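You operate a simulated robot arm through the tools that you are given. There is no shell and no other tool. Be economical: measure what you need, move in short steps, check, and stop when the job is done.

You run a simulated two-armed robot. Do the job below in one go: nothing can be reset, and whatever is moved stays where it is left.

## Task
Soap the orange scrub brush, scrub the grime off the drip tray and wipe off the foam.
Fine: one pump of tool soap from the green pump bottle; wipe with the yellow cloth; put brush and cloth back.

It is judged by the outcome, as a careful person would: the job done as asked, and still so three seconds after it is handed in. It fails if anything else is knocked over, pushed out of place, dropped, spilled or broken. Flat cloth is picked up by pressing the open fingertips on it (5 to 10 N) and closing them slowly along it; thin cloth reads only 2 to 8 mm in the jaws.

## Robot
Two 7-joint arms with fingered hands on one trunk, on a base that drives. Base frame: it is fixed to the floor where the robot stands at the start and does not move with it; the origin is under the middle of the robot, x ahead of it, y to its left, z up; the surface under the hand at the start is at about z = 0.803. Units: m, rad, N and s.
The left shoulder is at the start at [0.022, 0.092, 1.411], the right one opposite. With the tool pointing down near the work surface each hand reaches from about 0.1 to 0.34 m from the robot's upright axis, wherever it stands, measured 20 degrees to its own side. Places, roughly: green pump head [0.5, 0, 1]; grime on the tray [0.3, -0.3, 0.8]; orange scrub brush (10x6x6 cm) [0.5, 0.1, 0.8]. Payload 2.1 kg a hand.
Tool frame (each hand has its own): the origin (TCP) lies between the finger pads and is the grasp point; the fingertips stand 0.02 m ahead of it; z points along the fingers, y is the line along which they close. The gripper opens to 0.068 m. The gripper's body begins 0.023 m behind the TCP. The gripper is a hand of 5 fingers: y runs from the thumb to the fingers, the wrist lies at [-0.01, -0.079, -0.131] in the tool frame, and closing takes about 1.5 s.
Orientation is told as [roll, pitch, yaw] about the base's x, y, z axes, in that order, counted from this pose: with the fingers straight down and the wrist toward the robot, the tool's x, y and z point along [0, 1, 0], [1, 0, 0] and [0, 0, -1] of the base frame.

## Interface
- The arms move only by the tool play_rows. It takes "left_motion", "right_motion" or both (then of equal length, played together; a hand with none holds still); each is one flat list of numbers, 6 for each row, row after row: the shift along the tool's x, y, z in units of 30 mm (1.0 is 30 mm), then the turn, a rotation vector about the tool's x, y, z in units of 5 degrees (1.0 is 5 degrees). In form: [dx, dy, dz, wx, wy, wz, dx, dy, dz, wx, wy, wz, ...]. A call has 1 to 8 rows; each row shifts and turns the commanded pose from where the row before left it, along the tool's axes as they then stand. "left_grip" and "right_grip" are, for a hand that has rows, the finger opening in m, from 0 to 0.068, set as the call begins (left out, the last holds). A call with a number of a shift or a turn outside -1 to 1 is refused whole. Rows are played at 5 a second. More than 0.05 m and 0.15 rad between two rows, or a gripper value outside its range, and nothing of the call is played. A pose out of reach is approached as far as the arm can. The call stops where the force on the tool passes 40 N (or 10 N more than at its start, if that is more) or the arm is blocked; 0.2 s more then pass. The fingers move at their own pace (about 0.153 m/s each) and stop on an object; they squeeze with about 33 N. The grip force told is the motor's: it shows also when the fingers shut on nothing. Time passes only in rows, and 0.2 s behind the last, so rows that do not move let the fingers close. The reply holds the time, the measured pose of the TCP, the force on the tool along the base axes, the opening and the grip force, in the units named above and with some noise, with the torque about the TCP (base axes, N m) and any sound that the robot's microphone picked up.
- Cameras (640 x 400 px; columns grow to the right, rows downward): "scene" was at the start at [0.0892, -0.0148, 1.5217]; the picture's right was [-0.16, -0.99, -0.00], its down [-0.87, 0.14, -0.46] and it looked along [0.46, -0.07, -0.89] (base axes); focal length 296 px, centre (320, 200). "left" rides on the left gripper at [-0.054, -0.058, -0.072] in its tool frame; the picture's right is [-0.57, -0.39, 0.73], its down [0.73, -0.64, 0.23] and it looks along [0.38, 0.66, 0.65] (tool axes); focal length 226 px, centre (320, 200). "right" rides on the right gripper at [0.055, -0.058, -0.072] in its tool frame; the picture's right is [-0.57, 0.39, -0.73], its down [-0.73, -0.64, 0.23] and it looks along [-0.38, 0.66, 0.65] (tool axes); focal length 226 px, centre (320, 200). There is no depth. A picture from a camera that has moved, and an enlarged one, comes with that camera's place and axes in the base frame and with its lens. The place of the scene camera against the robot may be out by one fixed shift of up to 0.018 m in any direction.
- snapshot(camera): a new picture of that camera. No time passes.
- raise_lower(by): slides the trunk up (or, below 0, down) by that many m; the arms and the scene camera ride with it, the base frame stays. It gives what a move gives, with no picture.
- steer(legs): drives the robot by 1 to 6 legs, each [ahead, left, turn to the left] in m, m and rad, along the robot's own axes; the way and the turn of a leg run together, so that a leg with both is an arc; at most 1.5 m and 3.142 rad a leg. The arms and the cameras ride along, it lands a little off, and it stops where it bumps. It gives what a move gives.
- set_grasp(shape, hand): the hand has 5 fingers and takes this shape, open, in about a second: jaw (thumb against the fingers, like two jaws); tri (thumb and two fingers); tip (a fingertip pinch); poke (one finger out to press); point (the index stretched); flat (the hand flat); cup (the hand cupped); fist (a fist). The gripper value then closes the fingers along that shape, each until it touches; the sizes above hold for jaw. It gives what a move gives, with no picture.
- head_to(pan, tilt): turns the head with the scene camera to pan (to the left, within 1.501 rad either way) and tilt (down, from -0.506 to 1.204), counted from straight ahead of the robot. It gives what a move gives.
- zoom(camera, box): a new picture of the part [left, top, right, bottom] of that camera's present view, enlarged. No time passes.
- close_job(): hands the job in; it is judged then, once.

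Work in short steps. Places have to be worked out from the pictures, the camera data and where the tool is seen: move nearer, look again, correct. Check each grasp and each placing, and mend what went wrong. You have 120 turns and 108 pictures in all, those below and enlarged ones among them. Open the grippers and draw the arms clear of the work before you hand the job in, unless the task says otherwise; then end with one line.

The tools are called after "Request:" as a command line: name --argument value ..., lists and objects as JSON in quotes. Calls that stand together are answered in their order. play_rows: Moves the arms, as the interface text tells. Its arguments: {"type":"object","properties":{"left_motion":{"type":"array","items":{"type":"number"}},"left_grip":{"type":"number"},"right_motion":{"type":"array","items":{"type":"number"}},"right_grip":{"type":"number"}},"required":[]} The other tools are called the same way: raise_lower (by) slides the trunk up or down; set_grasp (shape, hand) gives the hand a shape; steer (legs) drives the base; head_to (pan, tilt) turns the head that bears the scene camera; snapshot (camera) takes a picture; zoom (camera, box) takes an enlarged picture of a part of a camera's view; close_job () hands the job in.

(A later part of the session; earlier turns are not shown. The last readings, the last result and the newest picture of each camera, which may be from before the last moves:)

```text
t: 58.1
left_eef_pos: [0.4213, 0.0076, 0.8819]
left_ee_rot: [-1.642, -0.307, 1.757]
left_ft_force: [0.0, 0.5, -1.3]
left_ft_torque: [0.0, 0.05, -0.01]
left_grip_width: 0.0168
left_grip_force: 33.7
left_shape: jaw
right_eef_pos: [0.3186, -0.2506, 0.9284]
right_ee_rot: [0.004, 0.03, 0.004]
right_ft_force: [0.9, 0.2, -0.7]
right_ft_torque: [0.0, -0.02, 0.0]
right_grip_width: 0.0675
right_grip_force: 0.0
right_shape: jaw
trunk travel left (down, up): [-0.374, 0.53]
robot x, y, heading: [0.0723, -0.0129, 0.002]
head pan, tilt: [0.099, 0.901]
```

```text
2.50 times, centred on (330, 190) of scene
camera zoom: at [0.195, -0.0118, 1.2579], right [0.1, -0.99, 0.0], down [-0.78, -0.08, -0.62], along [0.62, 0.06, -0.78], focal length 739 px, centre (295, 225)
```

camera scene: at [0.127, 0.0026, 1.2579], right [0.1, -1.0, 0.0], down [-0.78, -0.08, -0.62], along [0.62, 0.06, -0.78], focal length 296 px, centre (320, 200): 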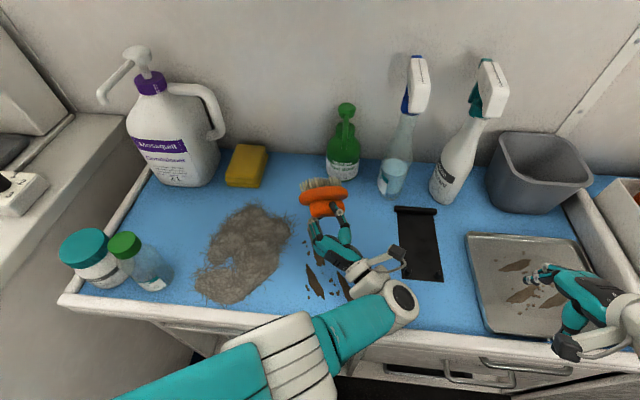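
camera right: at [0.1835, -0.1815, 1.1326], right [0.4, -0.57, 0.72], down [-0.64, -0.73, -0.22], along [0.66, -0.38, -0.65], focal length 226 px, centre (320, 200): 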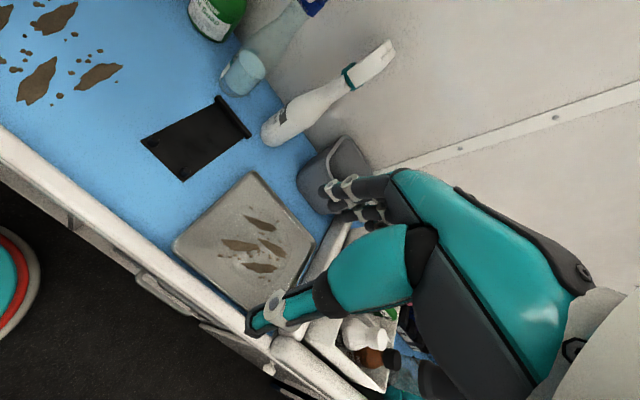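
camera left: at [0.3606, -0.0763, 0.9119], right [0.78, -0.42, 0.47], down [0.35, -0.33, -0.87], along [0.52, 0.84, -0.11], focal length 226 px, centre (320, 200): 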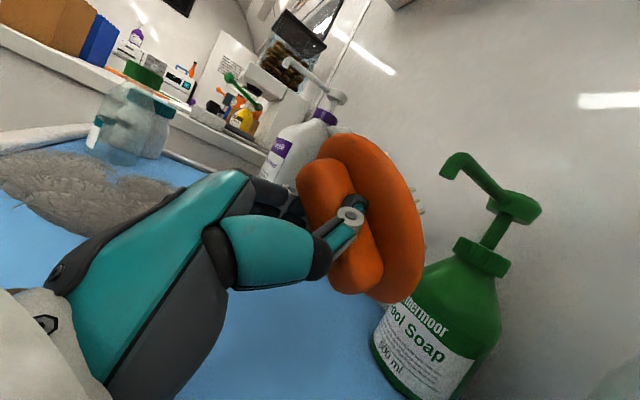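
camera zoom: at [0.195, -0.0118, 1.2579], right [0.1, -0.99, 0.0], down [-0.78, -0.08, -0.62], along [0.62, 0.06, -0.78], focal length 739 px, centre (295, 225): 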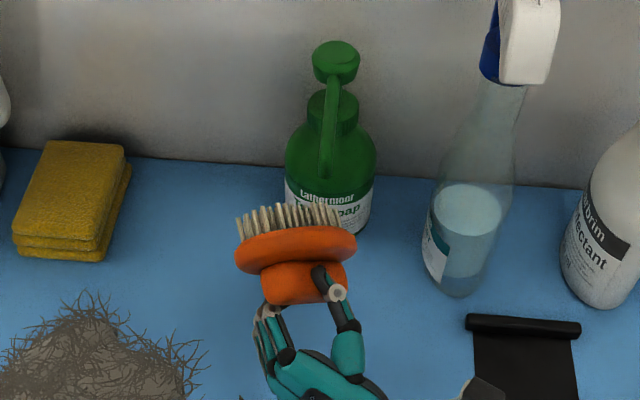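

Bristles are ~2 cm left of and ~1 cm short of the nozzle tip. I strafe 1.7 cm right and nudge the hand forward 1 cm.

Request:
steer --legs '[[0.004, -0.017, 0]]'

Request:
play_rows --left_motion '[0, 0, 0.3, 0, 0, 0]'

Request:
zoom --camera "scene" --box '[260, 110, 400, 270]'

Request:
snapshot --camera "left"

```text
t: 58.9
left_eef_pos: [0.4238, -0.0088, 0.8823]
left_ee_rot: [-1.642, -0.31, 1.762]
left_ft_force: [0.9, 0.6, -1.5]
left_ft_torque: [0.01, 0.03, 0.04]
left_grip_width: 0.0172
left_grip_force: 32.6
left_shape: jaw
right_eef_pos: [0.3197, -0.269, 0.9279]
right_ee_rot: [0.003, 0.032, 0.004]
right_ft_force: [-0.4, -0.7, 0.4]
right_ft_torque: [-0.01, -0.02, 0.01]
right_grip_width: 0.0677
right_grip_force: 0.0
right_shape: jaw
trunk travel left (down, up): [-0.374, 0.53]
robot x, y, heading: [0.0768, -0.0343, 0.004]
head pan, tilt: [0.099, 0.901]
```

```text
t: 59.3
left_eef_pos: [0.4345, -0.0016, 0.8831]
left_ee_rot: [-1.65, -0.322, 1.767]
left_ft_force: [-0.3, -0.6, -1.9]
left_ft_torque: [-0.01, 0.06, 0.03]
left_grip_width: 0.017
left_grip_force: 33.4
left_shape: jaw
right_eef_pos: [0.3192, -0.268, 0.9288]
right_ee_rot: [0.005, 0.03, 0.006]
right_ft_force: [0.2, -1.0, 0.3]
right_ft_torque: [0.01, 0.0, -0.01]
right_grip_width: 0.0676
right_grip_force: 0.2
right_shape: jaw
trunk travel left (down, up): [-0.374, 0.53]
robot x, y, heading: [0.0778, -0.0313, -0.0]
head pan, tilt: [0.099, 0.901]
```

```text
2.50 times, centred on (330, 190) of scene
camera zoom: at [0.1959, -0.0278, 1.2581], right [0.1, -0.99, 0.0], down [-0.78, -0.08, -0.62], along [0.62, 0.06, -0.78], focal length 739 px, centre (295, 225)
```

zoom: 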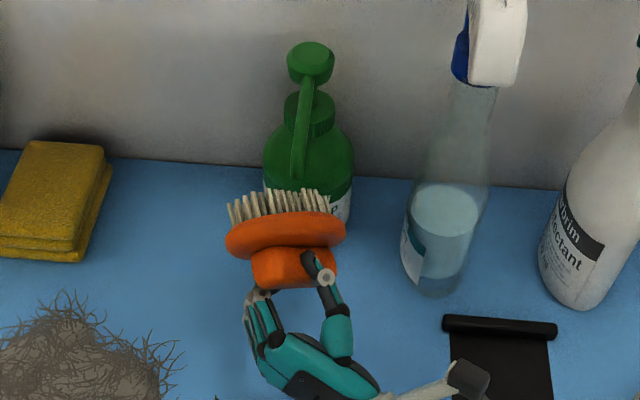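

```text
46 pictures are left
camera left: at [0.3732, -0.086, 0.9107], right [0.78, -0.42, 0.47], down [0.36, -0.32, -0.88], along [0.52, 0.85, -0.1], focal length 226 px, centre (320, 200)
```

left: 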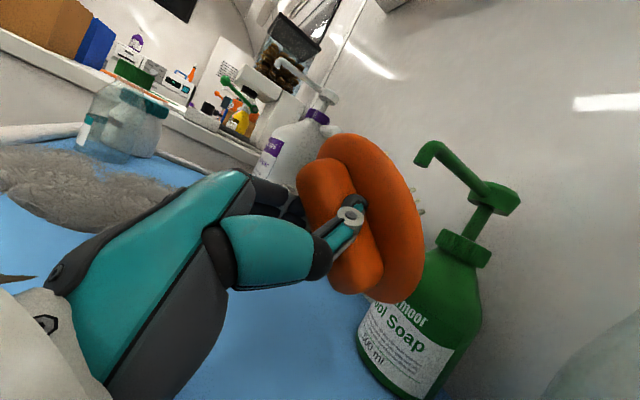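

Bristles sit ~2 cm below the nozzle tip, 1 cm to its left. A tiny strafe right, then I start bringing the right hand (closed fingers) up for pressing.

Request:
steer --legs '[[0, -0.009, 0]]'

Request:
play_rows --right_motion '[0, 0, -1, 0, 0, 0, 0, 0, -1, 0, 0, 0, 0.5, 0, -1, 0, 0, 0, 1, 0, -1, 0, 0, 0, 1, 0, -1, 0, 0, 0, 1, 0, -1, 0, 0, 0, 1, 0, 0, 0, 0, 0, 1, 0, 0, 0, 0, 0]' --right_grip 0

Request:
snapshot --camera "scene"

```text
t: 60.1
left_eef_pos: [0.4326, -0.0009, 0.8846]
left_ee_rot: [-1.654, -0.323, 1.779]
left_ft_force: [0.7, 0.0, -1.3]
left_ft_torque: [-0.02, -0.01, -0.01]
left_grip_width: 0.0168
left_grip_force: 32.6
left_shape: jaw
right_eef_pos: [0.319, -0.2725, 0.9304]
right_ee_rot: [0.004, 0.028, 0.009]
right_ft_force: [-0.9, 0.9, 0.2]
right_ft_torque: [0.02, 0.04, 0.02]
right_grip_width: 0.0678
right_grip_force: 0.1
right_shape: jaw
trunk travel left (down, up): [-0.374, 0.53]
robot x, y, heading: [0.0785, -0.0354, 0.002]
head pan, tilt: [0.099, 0.901]
stopped in leg 1: the robot was blocked; the commanded pose is now the measured one
```

```text
t: 61.9
left_eef_pos: [0.4327, -0.0013, 0.8839]
left_ee_rot: [-1.654, -0.321, 1.779]
left_ft_force: [-0.4, 0.4, -2.0]
left_ft_torque: [-0.01, 0.07, 0.0]
left_grip_width: 0.0171
left_grip_force: 32.6
left_shape: jaw
right_eef_pos: [0.3438, -0.1208, 1.1097]
right_ee_rot: [-0.001, 0.028, 0.006]
right_ft_force: [0.0, -0.4, 0.1]
right_ft_torque: [0.0, 0.02, 0.0]
right_grip_width: 0.0002
right_grip_force: 32.9
right_shape: jaw
right hand out of reach, approached as far as the arm can: row 1, 2, 3, 4
trunk travel left (down, up): [-0.374, 0.53]
robot x, y, heading: [0.0748, -0.0388, -0.001]
head pan, tilt: [0.099, 0.901]
```

```text
45 pictures are left
camera scene: at [0.1934, -0.0298, 1.2584], right [0.1, -0.99, 0.0], down [-0.78, -0.08, -0.62], along [0.62, 0.06, -0.78], focal length 296 px, centre (320, 200)
```

scene: 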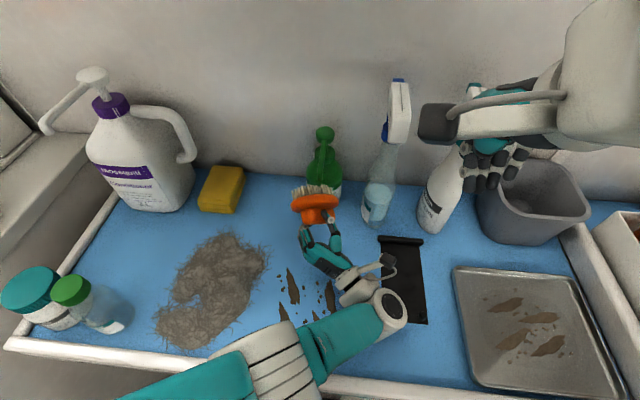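

Right hand is up. I move it left/forward with a forward pitch, staying above the nozzle height.

Request:
play_rows --right_motion '[1, 0.5, 0, -1, 0, 0, 1, 0.6, 0, -1, 0, 0, 1, 0.8, 0.2, -1, 0, 0, 0.9, 0.8, 0.3, -1, 0, 0, 0, 0.8, 0.4, -1, 0, 0]'

Request:
snapshot --camera "right"

Request:
snapshot --camera "scene"

```text
t: 63.1
left_eef_pos: [0.4329, 0.0, 0.8842]
left_ee_rot: [-1.653, -0.321, 1.779]
left_ft_force: [0.3, -0.5, -2.1]
left_ft_torque: [-0.01, 0.05, 0.06]
left_grip_width: 0.017
left_grip_force: 32.9
left_shape: jaw
right_eef_pos: [0.4507, -0.0013, 1.1022]
right_ee_rot: [0.0, -0.409, 0.008]
right_ft_force: [0.2, -0.6, -0.2]
right_ft_torque: [0.06, -0.03, -0.03]
right_grip_width: 0.0
right_grip_force: 33.4
right_shape: jaw
trunk travel left (down, up): [-0.374, 0.53]
robot x, y, heading: [0.0762, -0.0372, 0.004]
head pan, tilt: [0.099, 0.901]
```

```text
44 pictures are left
camera right: at [0.369, 0.0531, 1.1448], right [0.07, -0.57, 0.82], down [-0.49, -0.74, -0.47], along [0.87, -0.37, -0.33], focal length 226 px, centre (320, 200)
```

right: 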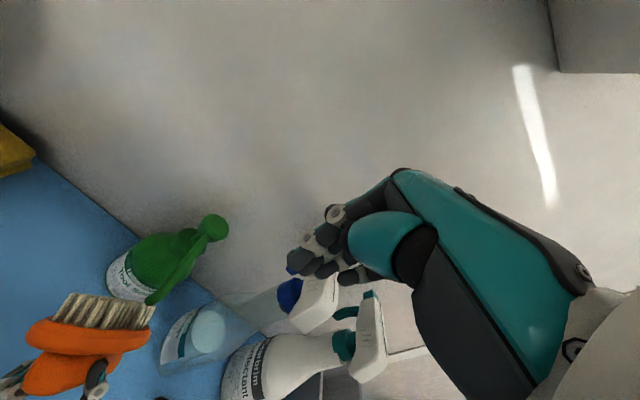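

```text
43 pictures are left
camera scene: at [0.1934, -0.0298, 1.2583], right [0.1, -0.99, 0.0], down [-0.78, -0.08, -0.62], along [0.62, 0.06, -0.78], focal length 296 px, centre (320, 200)
```

scene: 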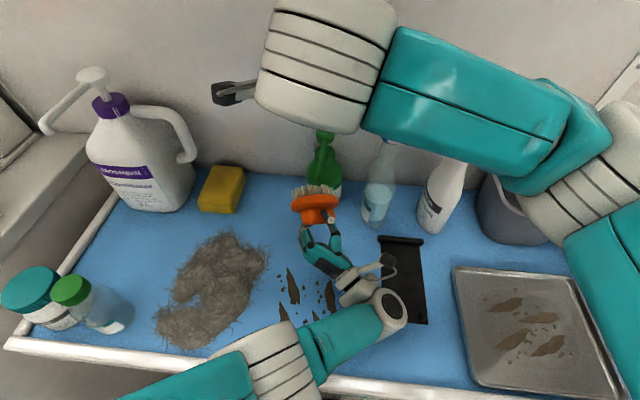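

The right camera shows the nozzle tip above the right half of the bristles (centre ~1.3 cm to its left). I nudge the left hand 1.2 cm right and look again.

Request:
play_rows --left_motion '[-0.12, -0.37, -0.06, 0, 0, 0]'

Request:
zoom --camera "right" --box '[0, 190, 320, 390]'

```text
t: 63.5
left_eef_pos: [0.4325, -0.001, 0.8846]
left_ee_rot: [-1.652, -0.323, 1.779]
left_ft_force: [0.0, 0.8, -1.2]
left_ft_torque: [-0.03, 0.03, -0.01]
left_grip_width: 0.017
left_grip_force: 32.7
left_shape: jaw
left hand out of reach, approached as far as the arm can: row 1
right_eef_pos: [0.4501, -0.0026, 1.1023]
right_ee_rot: [0.0, -0.408, 0.008]
right_ft_force: [0.0, -0.3, -0.1]
right_ft_torque: [0.0, 0.0, -0.01]
right_grip_width: 0.0
right_grip_force: 33.4
right_shape: jaw
trunk travel left (down, up): [-0.374, 0.53]
robot x, y, heading: [0.0752, -0.0385, 0.0]
head pan, tilt: [0.099, 0.901]
```

```text
2.00 times, centred on (160, 290) of right
camera zoom: at [0.3688, 0.0529, 1.1449], right [0.07, -0.57, 0.82], down [-0.49, -0.74, -0.47], along [0.87, -0.37, -0.33], focal length 452 px, centre (640, 20)
```

zoom: 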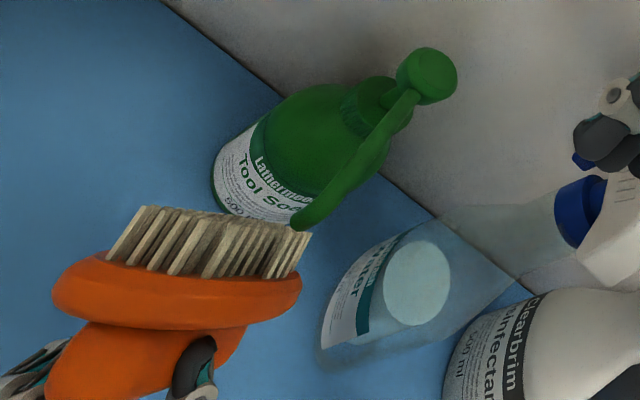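

The drop would land on the right part of the bristles. I strafe 1.2 cm right, easing 4 mm off the counter so it isn't blocked.

Request:
steer --legs '[[-0.004, -0.013, 0]]'

Request:
zoom --camera "right" --box '[0, 190, 320, 390]'

```text
t: 64.2
left_eef_pos: [0.4312, -0.0004, 0.8842]
left_ee_rot: [-1.657, -0.324, 1.79]
left_ft_force: [-0.2, -0.2, -0.6]
left_ft_torque: [-0.05, 0.04, 0.0]
left_grip_width: 0.0169
left_grip_force: 32.7
left_shape: jaw
right_eef_pos: [0.4487, -0.0025, 1.1011]
right_ee_rot: [0.0, -0.408, 0.013]
right_ft_force: [-0.2, -0.2, 0.0]
right_ft_torque: [0.03, -0.01, 0.06]
right_grip_width: 0.0
right_grip_force: 32.7
right_shape: jaw
trunk travel left (down, up): [-0.374, 0.53]
robot x, y, heading: [0.0744, -0.0357, 0.012]
head pan, tilt: [0.099, 0.901]
stopped in leg 1: the robot was blocked; the commanded pose is now the measured one
```

```text
2.00 times, centred on (160, 290) of right
camera zoom: at [0.3663, 0.0515, 1.145], right [0.07, -0.56, 0.82], down [-0.49, -0.74, -0.47], along [0.87, -0.37, -0.33], focal length 452 px, centre (640, 20)
```

zoom: 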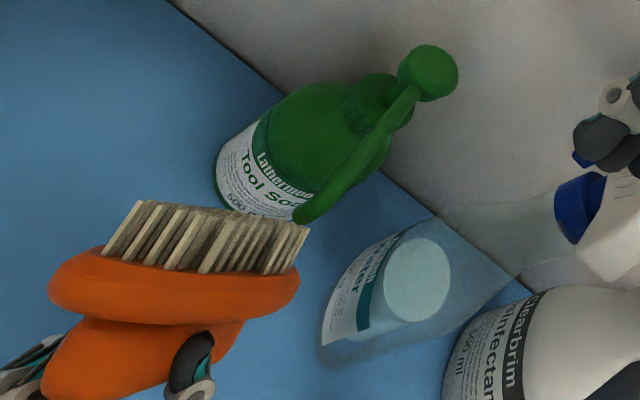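

Strafing right is blocked, but the drop still lands on the bristles, so I go ahead: bring the closed right fingertips above the pump head.

Request:
play_rows --right_motion '[0.1, 0.9, 0, 0, 0, 0, 0.1, 0.9, 0, 0, 0, 0, 0, 0, 1, 0, 0, 0, 0, 0, 1, 0, 0, 0, 0, 0, 0.8, 0, 0, 0]'

Request:
snapshot --camera "right"

Request:
snapshot --camera "scene"

```text
t: 65.4
left_eef_pos: [0.4312, -0.0008, 0.8838]
left_ee_rot: [-1.654, -0.322, 1.788]
left_ft_force: [0.5, 0.2, -1.5]
left_ft_torque: [-0.01, 0.04, 0.0]
left_grip_width: 0.0166
left_grip_force: 33.4
left_shape: jaw
right_eef_pos: [0.5319, 0.0037, 1.046]
right_ee_rot: [0.0, -0.41, 0.012]
right_ft_force: [0.8, 0.9, 0.1]
right_ft_torque: [-0.03, 0.03, -0.02]
right_grip_width: 0.0
right_grip_force: 33.1
right_shape: jaw
trunk travel left (down, up): [-0.374, 0.53]
robot x, y, heading: [0.0725, -0.0408, 0.006]
head pan, tilt: [0.099, 0.901]
```

```text
40 pictures are left
camera right: at [0.4492, 0.0583, 1.0896], right [0.07, -0.56, 0.82], down [-0.49, -0.74, -0.46], along [0.87, -0.37, -0.33], focal length 226 px, centre (320, 200)
```

right: 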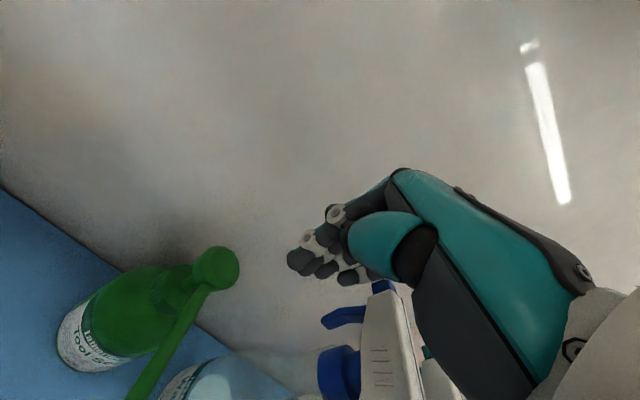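

```text
39 pictures are left
camera scene: at [0.1914, -0.0315, 1.2584], right [0.11, -0.99, 0.01], down [-0.78, -0.09, -0.62], along [0.62, 0.06, -0.78], focal length 296 px, centre (320, 200)
```

scene: 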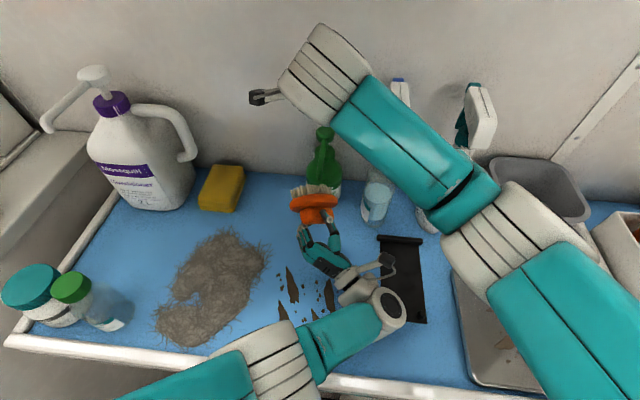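

Pump head ≈[0.557, 0.005, 0.957], fingertips ~7 cm above and 1.7 cm short. I descend to ~1.5 cm above it, biased a little left to stay clear of the spray trigger.

Request:
play_rows --right_motion '[0.18, 0.1, 0.4, 0, 0, 0, 0, -0.2, 0.7, 0, 0, 0, 0, -0.2, 0.75, 0, 0, 0]'

Request:
snapshot --camera "right"

```text
t: 66.2
left_eef_pos: [0.4312, -0.0013, 0.8844]
left_ee_rot: [-1.654, -0.323, 1.787]
left_ft_force: [-0.7, 0.3, -1.4]
left_ft_torque: [0.01, 0.02, -0.03]
left_grip_width: 0.0171
left_grip_force: 33.8
left_shape: jaw
right_eef_pos: [0.546, 0.0095, 0.9924]
right_ee_rot: [-0.002, -0.41, 0.015]
right_ft_force: [0.2, 0.0, -0.1]
right_ft_torque: [-0.01, 0.0, -0.01]
right_grip_width: 0.0
right_grip_force: 32.8
right_shape: jaw
trunk travel left (down, up): [-0.374, 0.53]
robot x, y, heading: [0.0746, -0.0422, 0.004]
head pan, tilt: [0.099, 0.901]
```

```text
38 pictures are left
camera right: at [0.4637, 0.0631, 1.0361], right [0.07, -0.56, 0.82], down [-0.49, -0.74, -0.46], along [0.87, -0.37, -0.33], focal length 226 px, centre (320, 200)
```

right: 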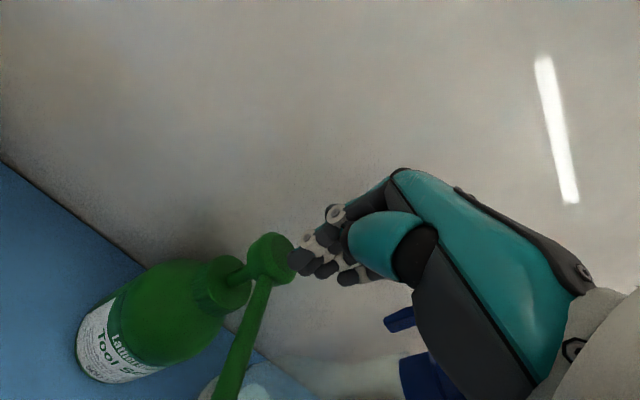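

Fingertips are ~1.5 cm above the head. I press down vertically in small steps and watch force and sound.

Request:
play_rows --right_motion '[0, 0.05, 0.24, 0, 0, 0, 0, -0.08, 0.18, 0, 0, 0, 0, -0.08, 0.18, 0, 0, 0]'

Request:
snapshot --camera "right"

```text
t: 67.0
left_eef_pos: [0.4306, -0.001, 0.8835]
left_ee_rot: [-1.655, -0.324, 1.787]
left_ft_force: [-0.3, 0.2, -2.1]
left_ft_torque: [-0.02, 0.05, -0.02]
left_grip_width: 0.017
left_grip_force: 32.7
left_shape: jaw
right_eef_pos: [0.5495, 0.0099, 0.9758]
right_ee_rot: [-0.001, -0.41, 0.013]
right_ft_force: [-1.2, 0.8, 3.9]
right_ft_torque: [-0.01, 0.01, -0.01]
right_grip_width: 0.0003
right_grip_force: 33.1
right_shape: jaw
trunk travel left (down, up): [-0.374, 0.53]
robot x, y, heading: [0.0759, -0.036, 0.009]
head pan, tilt: [0.099, 0.901]
```

```text
37 pictures are left
camera right: at [0.4673, 0.0635, 1.0179], right [0.07, -0.56, 0.82], down [-0.49, -0.74, -0.47], along [0.87, -0.37, -0.33], focal length 226 px, centre (320, 200)
```

right: 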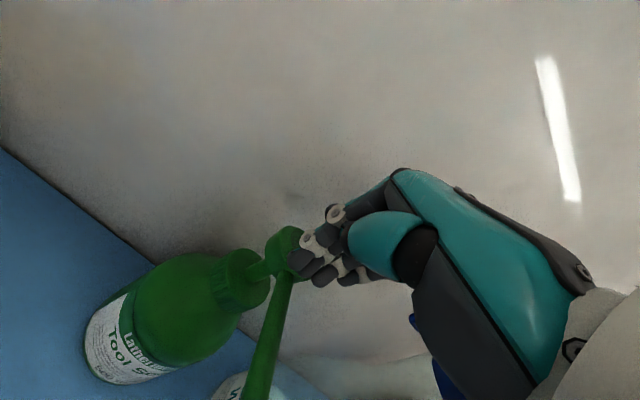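

Contact (3.9 N). Now press steadily down ~16 mm.

Request:
play_rows --right_motion '[0, -0.055, 0.125, 0, 0, 0, 0, -0.055, 0.125, 0, 0, 0, 0, -0.055, 0.125, 0, 0, 0, 0, -0.055, 0.125, 0, 0, 0]'

Request:
zoom --camera "right" --box '[60, 180, 380, 400]'

```text
t: 68.2
left_eef_pos: [0.4304, 0.0001, 0.8833]
left_ee_rot: [-1.652, -0.322, 1.793]
left_ft_force: [-5.6, 1.7, -7.6]
left_ft_torque: [-0.07, 0.09, 0.08]
left_grip_width: 0.0171
left_grip_force: 33.3
left_shape: jaw
right_eef_pos: [0.5498, 0.0103, 0.9628]
right_ee_rot: [0.002, -0.422, 0.017]
right_ft_force: [-2.9, -1.4, 14.1]
right_ft_torque: [-0.12, 0.21, -0.01]
right_grip_width: 0.0002
right_grip_force: 33.2
right_shape: jaw
trunk travel left (down, up): [-0.374, 0.53]
robot x, y, heading: [0.0729, -0.0427, 0.009]
head pan, tilt: [0.099, 0.901]
stopped in row 4 (left hand): the force on the tool passed its limit at 42 N (the readings are from after the stop); the commanded pose is now the measured one
```

```text
1.82 times, centred on (220, 290) of right
camera zoom: at [0.4663, 0.0638, 1.0049], right [0.06, -0.57, 0.82], down [-0.48, -0.74, -0.47], along [0.88, -0.36, -0.32], focal length 411 px, centre (502, 36)
```

zoom: 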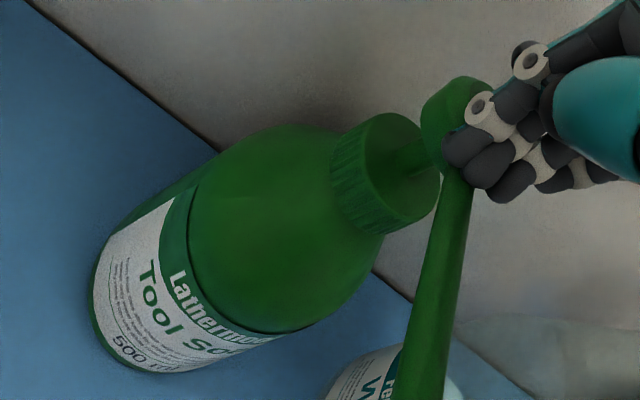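

The nozzle came down onto the bristles (left hand load). Keeping the pump where it is, I draw the brush back 1 cm, which drops the sloped bristle face ~1.3 cm under the nozzle.

Request:
play_rows --left_motion '[0.1, 0, -0.2, 0, 0, 0, 0.1, 0, -0.2, 0, 0, 0]'

Request:
zoom --camera "scene" --box '[260, 90, 420, 270]'

Request:
snapshot --camera "left"

```text
t: 68.8
left_eef_pos: [0.426, 0.0023, 0.881]
left_ee_rot: [-1.674, -0.328, 1.802]
left_ft_force: [-0.2, 0.1, -0.6]
left_ft_torque: [0.0, 0.0, 0.0]
left_grip_width: 0.017
left_grip_force: 32.9
left_shape: jaw
right_eef_pos: [0.5519, 0.0094, 0.9619]
right_ee_rot: [0.002, -0.416, 0.016]
right_ft_force: [-8.7, 3.1, 10.3]
right_ft_torque: [-0.03, 0.19, -0.07]
right_grip_width: 0.0001
right_grip_force: 33.0
right_shape: jaw
trunk travel left (down, up): [-0.374, 0.53]
robot x, y, heading: [0.0757, -0.0445, 0.009]
head pan, tilt: [0.099, 0.901]
```

```text
2.22 times, centred on (340, 180) of scene
camera zoom: at [0.1927, -0.0342, 1.2591], right [0.11, -0.99, 0.0], down [-0.78, -0.09, -0.62], along [0.62, 0.07, -0.78], focal length 657 px, centre (276, 244)
```

zoom: 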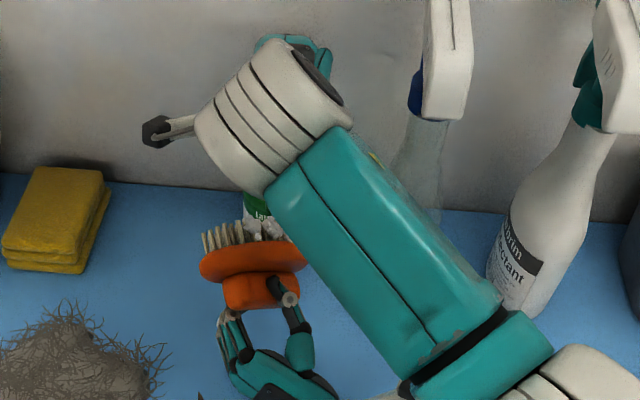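

```text
34 pictures are left
camera left: at [0.3666, -0.0845, 0.9073], right [0.78, -0.4, 0.48], down [0.38, -0.3, -0.87], along [0.5, 0.86, -0.08], focal length 226 px, centre (320, 200)
```

left: 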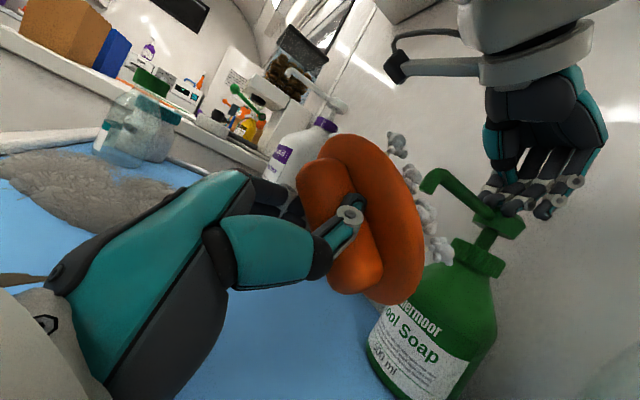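

Foam shows on the bristles: the brush is soaped with that one press. I lift the right hand straight off the pump and withdraw it.

Request:
play_rows --right_motion '[0, 0.3, -0.9, 0, 0, 0, 0, 0.3, -0.9, 0, 0, 0, 0, 0.3, -0.9, 0, 0, 0, 0, 0, -1, 0, 0, 0, 0, -1, -0.4, 1, 0, 0, 0, -1, -0.3, 1, 0, 0, 0, -1, 0, 1, 0, 0, -1, -1, 0, 1, 0, 0]'

Request:
snapshot --camera "scene"

```text
t: 70.6
left_eef_pos: [0.4244, 0.0026, 0.8816]
left_ee_rot: [-1.674, -0.326, 1.8]
left_ft_force: [-0.6, 0.2, -1.5]
left_ft_torque: [-0.02, 0.05, 0.0]
left_grip_width: 0.017
left_grip_force: 32.8
left_shape: jaw
right_eef_pos: [0.4292, -0.0211, 1.0368]
right_ee_rot: [0.003, -0.066, 0.015]
right_ft_force: [-0.1, -0.5, 1.0]
right_ft_torque: [-0.01, -0.01, 0.02]
right_grip_width: 0.0001
right_grip_force: 32.6
right_shape: jaw
right hand out of reach, approached as far as the arm can: row 8
trunk travel left (down, up): [-0.374, 0.53]
robot x, y, heading: [0.075, -0.044, 0.009]
head pan, tilt: [0.099, 0.901]
```

```text
33 pictures are left
camera scene: at [0.1923, -0.0337, 1.2585], right [0.11, -0.99, 0.0], down [-0.78, -0.09, -0.62], along [0.62, 0.06, -0.78], focal length 296 px, centre (320, 200)
```

scene: 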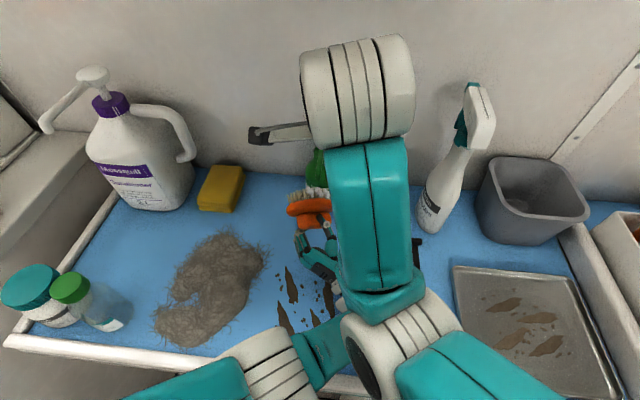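

I pull the right hand back and to the right, out of the way.

Request:
play_rows --right_motion '[0, -1, 0, 0, 0, 0, -0.5, -1, 0, 0, 0, 0, -1, -0.3, 0, 0, 0, 0, -1, 0, 0, 0, 0, 0, -1, 0, 0, 0, 0, 0, -1, 0, 0, 0, 0, 0, -1, 0, 0, 0, 0, 0, -1, 0, 0, 0, 0, 0]'

Request:
steer --legs '[[-0.08, 0, 0]]'

Request:
raise_lower --by 0.12

Request:
snapshot --camera "scene"

```text
t: 72.4
left_eef_pos: [0.4254, 0.0014, 0.8817]
left_ee_rot: [-1.674, -0.327, 1.802]
left_ft_force: [0.4, 1.1, -1.7]
left_ft_torque: [-0.01, 0.06, -0.01]
left_grip_width: 0.0167
left_grip_force: 33.2
left_shape: jaw
right_eef_pos: [0.386, -0.2123, 0.9845]
right_ee_rot: [0.006, -0.068, 0.016]
right_ft_force: [0.8, -0.1, 0.0]
right_ft_torque: [-0.01, 0.02, -0.01]
right_grip_width: 0.0
right_grip_force: 33.1
right_shape: jaw
right hand out of reach, approached as far as the arm can: row 1, 2, 3, 5, 6, 7, 8
trunk travel left (down, up): [-0.374, 0.53]
robot x, y, heading: [0.0737, -0.0417, 0.009]
head pan, tilt: [0.099, 0.901]
```

```text
t: 73.6
left_eef_pos: [0.324, 0.0104, 0.9039]
left_ee_rot: [-1.794, -0.282, 2.121]
left_ft_force: [-0.2, -0.3, -0.5]
left_ft_torque: [-0.02, 0.03, -0.04]
left_grip_width: 0.0166
left_grip_force: 33.5
left_shape: jaw
right_eef_pos: [0.3366, -0.2086, 0.9856]
right_ee_rot: [-0.033, -0.084, 0.307]
right_ft_force: [-0.3, 0.5, 0.2]
right_ft_torque: [0.01, 0.01, -0.01]
right_grip_width: 0.0
right_grip_force: 33.2
right_shape: jaw
trunk travel left (down, up): [-0.374, 0.53]
robot x, y, heading: [0.0038, -0.1128, 0.28]
head pan, tilt: [0.099, 0.901]
stopped in leg 1: the robot was blocked; the commanded pose is now the measured one
```

```text
t: 74.7
left_eef_pos: [0.3195, 0.0565, 0.9853]
left_ee_rot: [-1.832, -0.413, 2.182]
left_ft_force: [0.0, -0.3, -1.5]
left_ft_torque: [-0.04, 0.05, 0.01]
left_grip_width: 0.0167
left_grip_force: 33.0
left_shape: jaw
right_eef_pos: [0.3365, -0.2105, 1.0864]
right_ee_rot: [-0.037, -0.117, 0.305]
right_ft_force: [0.0, -0.2, -0.5]
right_ft_torque: [0.06, 0.02, 0.0]
right_grip_width: 0.0
right_grip_force: 33.2
right_shape: jaw
trunk travel left (down, up): [-0.467, 0.437]
robot x, y, heading: [0.0058, -0.1169, 0.283]
head pan, tilt: [0.099, 0.901]
stopped: the arm was blocked; the commanded pose is now the measured one
```

```text
32 pictures are left
camera scene: at [0.1135, -0.0851, 1.3522], right [0.37, -0.93, 0.0], down [-0.73, -0.29, -0.62], along [0.58, 0.23, -0.78], focal length 296 px, centre (320, 200)
```

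scene: 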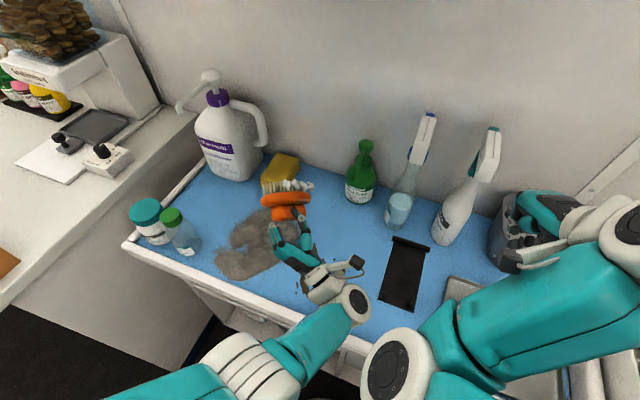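

The base turned while backing (the left elbow was hooked against the counter front), but objects look untouched. I free the left arm by raising the hand and unrolling it.

Request:
play_rows --left_motion '[-0.8, 0.4, 0.4, 0, 0, 0, -0.8, 0.4, 0.4, 0, 0, 0.5, -0.8, 0.4, 0.4, 0, 0, 1, 0, 0, 0.3, 0, 0, 1, 0, 0, 0, 0, 0, 1]'

Request:
raise_lower --by 0.1

Request:
snapshot --camera "scene"

```text
t: 76.1
left_eef_pos: [0.3513, 0.0767, 1.1045]
left_ee_rot: [-2.003, -0.685, 2.364]
left_ft_force: [0.7, -0.6, -1.1]
left_ft_torque: [-0.05, 0.0, -0.02]
left_grip_width: 0.0167
left_grip_force: 33.2
left_shape: jaw
right_eef_pos: [0.3362, -0.2109, 1.0874]
right_ee_rot: [-0.037, -0.116, 0.303]
right_ft_force: [0.3, 0.7, 0.5]
right_ft_torque: [-0.02, 0.01, 0.01]
right_grip_width: 0.0
right_grip_force: 33.5
right_shape: jaw
trunk travel left (down, up): [-0.467, 0.437]
robot x, y, heading: [0.0087, -0.1141, 0.285]
head pan, tilt: [0.099, 0.901]
stopped in row 5 (left hand): the arm was blocked; the commanded pose is now the measured one
```

```text
t: 77.5
left_eef_pos: [0.3456, 0.0986, 1.1972]
left_ee_rot: [-2.069, -0.773, 2.428]
left_ft_force: [0.0, 0.5, -1.7]
left_ft_torque: [-0.04, 0.01, 0.02]
left_grip_width: 0.0166
left_grip_force: 33.6
left_shape: jaw
right_eef_pos: [0.3339, -0.2125, 1.1914]
right_ee_rot: [-0.04, -0.139, 0.306]
right_ft_force: [-0.6, -0.2, 0.6]
right_ft_torque: [-0.02, 0.04, 0.01]
right_grip_width: 0.0001
right_grip_force: 33.5
right_shape: jaw
trunk travel left (down, up): [-0.567, 0.337]
robot x, y, heading: [0.0047, -0.1159, 0.285]
head pan, tilt: [0.099, 0.901]
```

```text
31 pictures are left
camera scene: at [0.1068, -0.087, 1.4518], right [0.37, -0.93, 0.0], down [-0.73, -0.29, -0.62], along [0.58, 0.23, -0.78], focal length 296 px, centre (320, 200)
```

scene: 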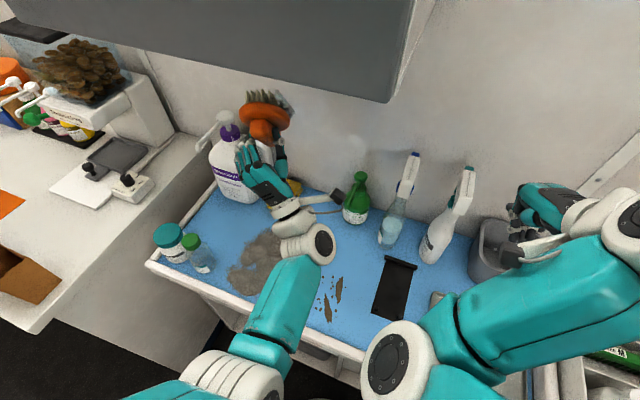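

Trunk is up and the left arm free. I back off 12 cm and straighten the heading.

Request:
steer --legs '[[-0.12, 0, 0], [0, 0, -0.285]]'

Request:
snapshot --camera "scene"

```text
t: 79.6
left_eef_pos: [0.2814, -0.0388, 1.2007]
left_ee_rot: [-2.07, -0.763, 2.143]
left_ft_force: [-0.8, 0.2, -1.0]
left_ft_torque: [0.05, 0.0, -0.02]
left_grip_width: 0.0165
left_grip_force: 33.0
left_shape: jaw
right_eef_pos: [0.1839, -0.3329, 1.1926]
right_ee_rot: [-0.039, -0.137, 0.019]
right_ft_force: [-0.6, -0.6, -0.2]
right_ft_torque: [0.0, -0.02, -0.01]
right_grip_width: 0.0002
right_grip_force: 33.2
right_shape: jaw
trunk travel left (down, up): [-0.567, 0.337]
robot x, y, heading: [-0.1079, -0.1462, 0.001]
head pan, tilt: [0.099, 0.901]
```

```text
30 pictures are left
camera scene: at [0.0012, -0.1452, 1.4519], right [0.1, -1.0, 0.0], down [-0.78, -0.08, -0.62], along [0.62, 0.06, -0.78], focal length 296 px, centre (320, 200)
```

scene: 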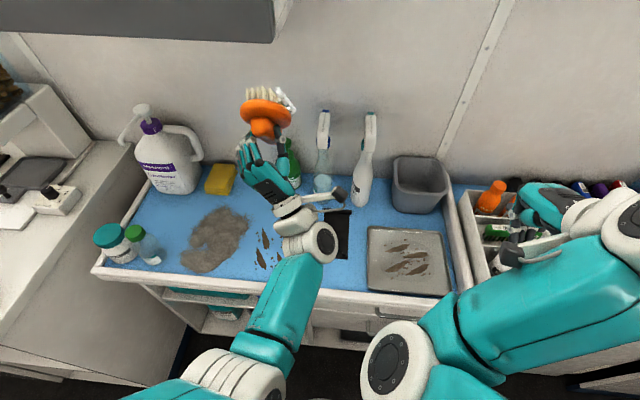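

I now unroll the left hand to bring the bristles back down.

Request:
play_rows --left_motion '[0, 0, 0, 0, 0, 1, 0, 0, 0, 0, 0, 1, 0, 0, 0, 0, 0, 1, 0, 0, 0, 0, 0, 1, 0, 0, 0, 0, 0, 1, 0, 0, 0, 0, 0, 1, 0, 0, 0, 0, 0, 1, 0, 0, 0, 0, 0, 1]'

Request:
play_rows --left_motion '[0, 0, 0, 0, 0, 1, 0, 0, 0, 0, 0, 1, 0, 0, 0, 0, 0, 1, 0, 0, 0, 0, 0, 1, 0, 0, 0, 0, 0, 1, 0, 0, 0, 0, 0, 1, 0, 0, 0, 0, 0, 1, 0, 0, 0, 0, 0, 1]'

Request:
play_rows --left_motion '[0, 0, 0, 0, 0, 1, 0, 0, 0, 0, 0, 1, 0, 0, 0, 0, 0, 1, 0, 0, 0, 0, 0, 1, 0, 0, 0, 0, 0, 1, 0, 0, 0, 0, 0, 1, 0, 0, 0, 0, 0, 1, 0, 0, 0, 0, 0, 1]'

Request:
snapshot --camera "scene"

```text
t: 81.4
left_eef_pos: [0.2818, -0.0401, 1.2002]
left_ee_rot: [-3.025, -1.216, -3.055]
left_ft_force: [0.6, 0.0, -0.6]
left_ft_torque: [0.0, 0.01, -0.02]
left_grip_width: 0.0163
left_grip_force: 32.5
left_shape: jaw
right_eef_pos: [0.1836, -0.3314, 1.1925]
right_ee_rot: [-0.038, -0.14, 0.021]
right_ft_force: [0.1, -0.3, -0.4]
right_ft_torque: [-0.01, -0.01, 0.0]
right_grip_width: 0.0
right_grip_force: 32.4
right_shape: jaw
trunk travel left (down, up): [-0.567, 0.337]
robot x, y, heading: [-0.1029, -0.1473, 0.003]
head pan, tilt: [0.099, 0.901]
```

```text
t: 83.2
left_eef_pos: [0.2817, -0.0396, 1.1999]
left_ee_rot: [2.117, -0.839, -1.782]
left_ft_force: [-0.2, -0.2, -1.5]
left_ft_torque: [0.04, 0.0, 0.0]
left_grip_width: 0.0163
left_grip_force: 33.1
left_shape: jaw
right_eef_pos: [0.183, -0.3325, 1.1922]
right_ee_rot: [-0.039, -0.139, 0.018]
right_ft_force: [0.5, 0.2, 0.0]
right_ft_torque: [-0.02, 0.04, 0.01]
right_grip_width: 0.0
right_grip_force: 32.4
right_shape: jaw
trunk travel left (down, up): [-0.567, 0.337]
robot x, y, heading: [-0.1015, -0.1505, -0.005]
head pan, tilt: [0.099, 0.901]
```

```text
t: 85.0
left_eef_pos: [0.2814, -0.0413, 1.1994]
left_ee_rot: [1.933, -0.206, -1.435]
left_ft_force: [-0.2, -0.2, -0.9]
left_ft_torque: [0.01, 0.04, -0.02]
left_grip_width: 0.0162
left_grip_force: 33.3
left_shape: jaw
right_eef_pos: [0.1819, -0.3322, 1.1929]
right_ee_rot: [-0.037, -0.139, 0.018]
right_ft_force: [0.3, 0.5, -0.9]
right_ft_torque: [0.01, -0.01, 0.0]
right_grip_width: 0.0
right_grip_force: 32.5
right_shape: jaw
trunk travel left (down, up): [-0.567, 0.337]
robot x, y, heading: [-0.0998, -0.1481, 0.002]
head pan, tilt: [0.099, 0.901]
```

```text
29 pictures are left
camera scene: at [0.0011, -0.145, 1.4519], right [0.1, -1.0, 0.0], down [-0.78, -0.08, -0.62], along [0.62, 0.06, -0.78], focal length 296 px, centre (320, 200)
```

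scene: 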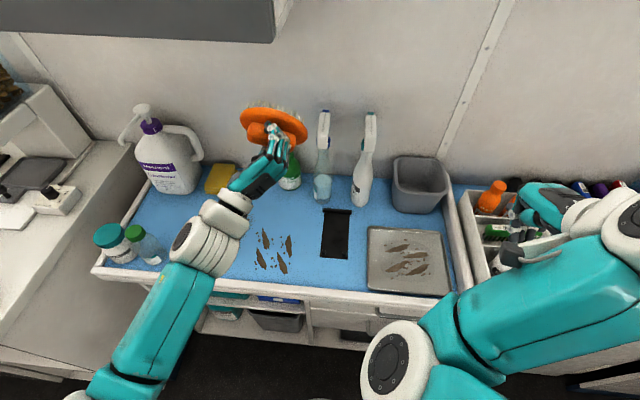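

Now pitch the fingers down so the bristles face the tray.

Request:
play_rows --left_motion '[0, 0, 0, 0, -0.95, 0.28, 0, 0, 0, 0, -0.95, 0.28, 0, 0, 0, 0, -0.95, 0.28, 0, 0, 0, 0, -0.95, 0.28, 0, 0, 0, 0, -0.95, 0.28, 0, 0, 0, 0, -0.95, 0.28, 0, 0, 0, 0, -0.95, 0.28, 0, 0, 0, 0, -0.95, 0.28]'

Request:
play_rows --left_motion '[0, 0, 0, 0, -1, 0, 0, 0, 0, 0, -1, 0, 0, 0, 0, 0, -1, 0, 0, 0, 0, 0, -1, 0, 0, 0, 0, 0, -1, 0, 0, 0, 0, 0, -1, 0, 0, 0, 0, 0, -1, 0]'

Request:
steer --legs '[[0, -0.23, 0]]'

Request:
snapshot --camera "left"

Request:
snapshot --camera "scene"

```text
t: 86.8
left_eef_pos: [0.2813, -0.0394, 1.2012]
left_ee_rot: [1.264, -0.014, -1.431]
left_ft_force: [-0.2, -0.1, -1.6]
left_ft_torque: [-0.02, 0.04, 0.01]
left_grip_width: 0.0164
left_grip_force: 32.5
left_shape: jaw
right_eef_pos: [0.183, -0.3313, 1.1928]
right_ee_rot: [-0.039, -0.14, 0.018]
right_ft_force: [0.4, -0.1, 0.1]
right_ft_torque: [-0.02, -0.03, -0.02]
right_grip_width: 0.0
right_grip_force: 32.5
right_shape: jaw
trunk travel left (down, up): [-0.567, 0.337]
robot x, y, heading: [-0.1077, -0.1472, 0.001]
head pan, tilt: [0.099, 0.901]
```

```text
t: 88.4
left_eef_pos: [0.2821, -0.0402, 1.2008]
left_ee_rot: [0.655, -0.014, -1.428]
left_ft_force: [1.1, -0.5, -1.2]
left_ft_torque: [-0.01, 0.0, 0.0]
left_grip_width: 0.0161
left_grip_force: 33.1
left_shape: jaw
right_eef_pos: [0.1835, -0.3327, 1.1926]
right_ee_rot: [-0.039, -0.14, 0.018]
right_ft_force: [-0.2, -0.8, 0.8]
right_ft_torque: [0.05, -0.01, -0.01]
right_grip_width: 0.0002
right_grip_force: 32.1
right_shape: jaw
trunk travel left (down, up): [-0.567, 0.337]
robot x, y, heading: [-0.1067, -0.1457, -0.004]
head pan, tilt: [0.099, 0.901]
```

```text
t: 90.2
left_eef_pos: [0.281, -0.2763, 1.2005]
left_ee_rot: [0.657, -0.014, -1.43]
left_ft_force: [-0.6, -0.6, -1.3]
left_ft_torque: [0.01, 0.01, 0.0]
left_grip_width: 0.0162
left_grip_force: 32.7
left_shape: jaw
right_eef_pos: [0.1825, -0.5689, 1.1929]
right_ee_rot: [-0.039, -0.14, 0.02]
right_ft_force: [0.8, 0.1, -0.1]
right_ft_torque: [-0.01, 0.0, -0.03]
right_grip_width: 0.0
right_grip_force: 33.1
right_shape: jaw
trunk travel left (down, up): [-0.567, 0.337]
robot x, y, heading: [-0.106, -0.3831, -0.005]
head pan, tilt: [0.099, 0.901]
```

```text
28 pictures are left
camera left: at [0.1869, -0.2304, 1.2237], right [-0.06, 0.37, -0.93], down [0.62, 0.74, 0.26], along [0.78, -0.56, -0.27], focal length 226 px, centre (320, 200)
```

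left: 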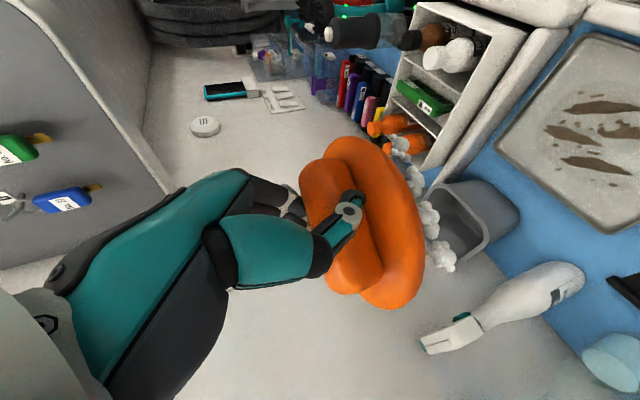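

```text
27 pictures are left
camera scene: at [0.001, -0.381, 1.4519], right [0.1, -1.0, 0.0], down [-0.78, -0.08, -0.62], along [0.62, 0.06, -0.78], focal length 296 px, centre (320, 200)
```

scene: 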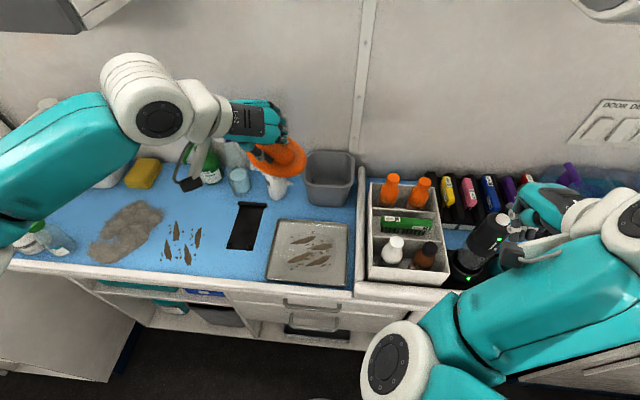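

Bristles face straight down. I raise the right hand clear of the bottles below it, drive ahead 8 cm and lower the trunk.

Request:
play_rows --right_motion '[0, 0, -1, 0, 0, 0, 0, 0, -1, 0, 0, 0, 0, 0, -1, 0, 0, 0, 0, 0, -1, 0, 0, 0, 0, 0, -1, 0, 0, 0]'

Request:
steer --legs '[[0.08, 0, 0]]'

Request:
raise_lower --by -0.15

Request:
snapshot --camera "scene"

```text
t: 91.4
left_eef_pos: [0.282, -0.2751, 1.2006]
left_ee_rot: [0.655, -0.014, -1.43]
left_ft_force: [0.1, 0.8, -0.5]
left_ft_torque: [0.01, 0.02, 0.0]
left_grip_width: 0.0163
left_grip_force: 33.2
left_shape: jaw
right_eef_pos: [0.1836, -0.5671, 1.194]
right_ee_rot: [-0.039, -0.14, 0.019]
right_ft_force: [0.7, 0.3, -0.9]
right_ft_torque: [0.03, 0.0, -0.01]
right_grip_width: 0.0
right_grip_force: 32.9
right_shape: jaw
right hand out of reach, approached as far as the arm can: row 1, 2, 3, 4, 5
trunk travel left (down, up): [-0.567, 0.337]
robot x, y, heading: [-0.1051, -0.383, 0.002]
head pan, tilt: [0.099, 0.901]
```

```text
t: 92.4
left_eef_pos: [0.3625, -0.2743, 1.2001]
left_ee_rot: [0.653, -0.014, -1.428]
left_ft_force: [0.8, 0.1, -0.4]
left_ft_torque: [-0.01, -0.03, -0.01]
left_grip_width: 0.0161
left_grip_force: 33.1
left_shape: jaw
right_eef_pos: [0.2665, -0.5674, 1.1913]
right_ee_rot: [-0.039, -0.136, 0.02]
right_ft_force: [0.0, -0.2, -0.7]
right_ft_torque: [0.0, -0.02, -0.02]
right_grip_width: 0.0001
right_grip_force: 33.2
right_shape: jaw
trunk travel left (down, up): [-0.567, 0.337]
robot x, y, heading: [-0.0226, -0.3838, -0.0]
head pan, tilt: [0.099, 0.901]
```

```text
t: 94.2
left_eef_pos: [0.3627, -0.2754, 1.0499]
left_ee_rot: [0.656, -0.014, -1.428]
left_ft_force: [0.4, 0.5, -0.2]
left_ft_torque: [0.03, 0.0, 0.01]
left_grip_width: 0.016
left_grip_force: 32.9
left_shape: jaw
right_eef_pos: [0.2674, -0.5682, 1.0308]
right_ee_rot: [-0.037, -0.102, 0.02]
right_ft_force: [-0.3, 0.8, -0.7]
right_ft_torque: [-0.01, 0.0, -0.02]
right_grip_width: 0.0
right_grip_force: 33.0
right_shape: jaw
trunk travel left (down, up): [-0.417, 0.487]
robot x, y, heading: [-0.0251, -0.3814, 0.003]
head pan, tilt: [0.099, 0.901]
```

```text
26 pictures are left
camera scene: at [0.0941, -0.3801, 1.3014], right [0.1, -0.99, 0.0], down [-0.78, -0.08, -0.62], along [0.62, 0.06, -0.78], focal length 296 px, centre (320, 200)
```

scene: 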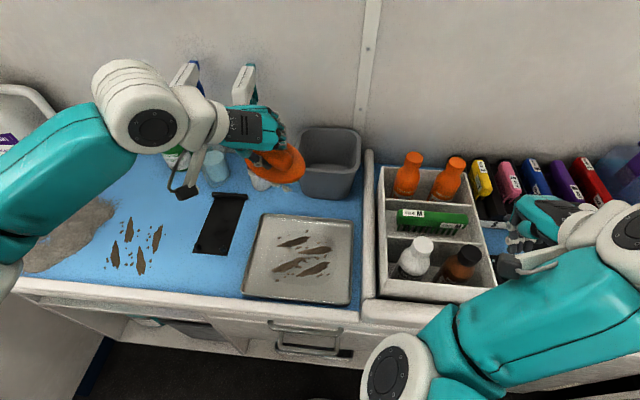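

Grime spans about x 0.29–0.37, y −0.38…−0.255. I lower the brush to just above the tray.

Request:
play_rows --left_motion '[-0.71, -0.12, 0.645, 0, 0, 0, -0.71, -0.12, 0.645, 0, 0, 0, -0.71, -0.12, 0.645, 0, 0, 0, -0.71, -0.12, 0.645, 0, 0, 0, -0.71, -0.12, 0.645, 0, 0, 0, -0.71, -0.12, 0.645, 0, 0, 0]'

Request:
zoom --camera "scene" --box '[180, 140, 380, 320]'

```text
t: 95.6
left_eef_pos: [0.329, -0.2605, 0.88]
left_ee_rot: [0.657, -0.014, -1.427]
left_ft_force: [0.1, 1.0, -0.2]
left_ft_torque: [0.02, 0.01, 0.03]
left_grip_width: 0.0159
left_grip_force: 32.9
left_shape: jaw
right_eef_pos: [0.2675, -0.5673, 1.0322]
right_ee_rot: [-0.039, -0.099, 0.022]
right_ft_force: [0.1, -0.1, 0.4]
right_ft_torque: [0.0, -0.01, 0.0]
right_grip_width: 0.0
right_grip_force: 32.8
right_shape: jaw
trunk travel left (down, up): [-0.417, 0.487]
robot x, y, heading: [-0.0238, -0.3815, 0.004]
head pan, tilt: [0.099, 0.901]
```

```text
2.22 times, centred on (280, 230) of scene
camera zoom: at [0.0941, -0.3801, 1.3013], right [0.1, -0.99, 0.0], down [-0.78, -0.08, -0.62], along [0.62, 0.06, -0.78], focal length 657 px, centre (409, 133)
```

zoom: 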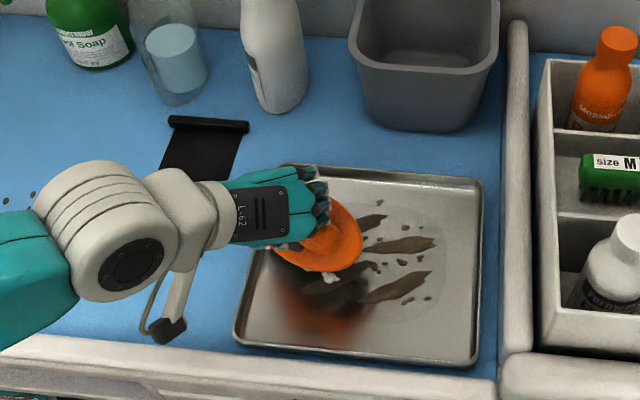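

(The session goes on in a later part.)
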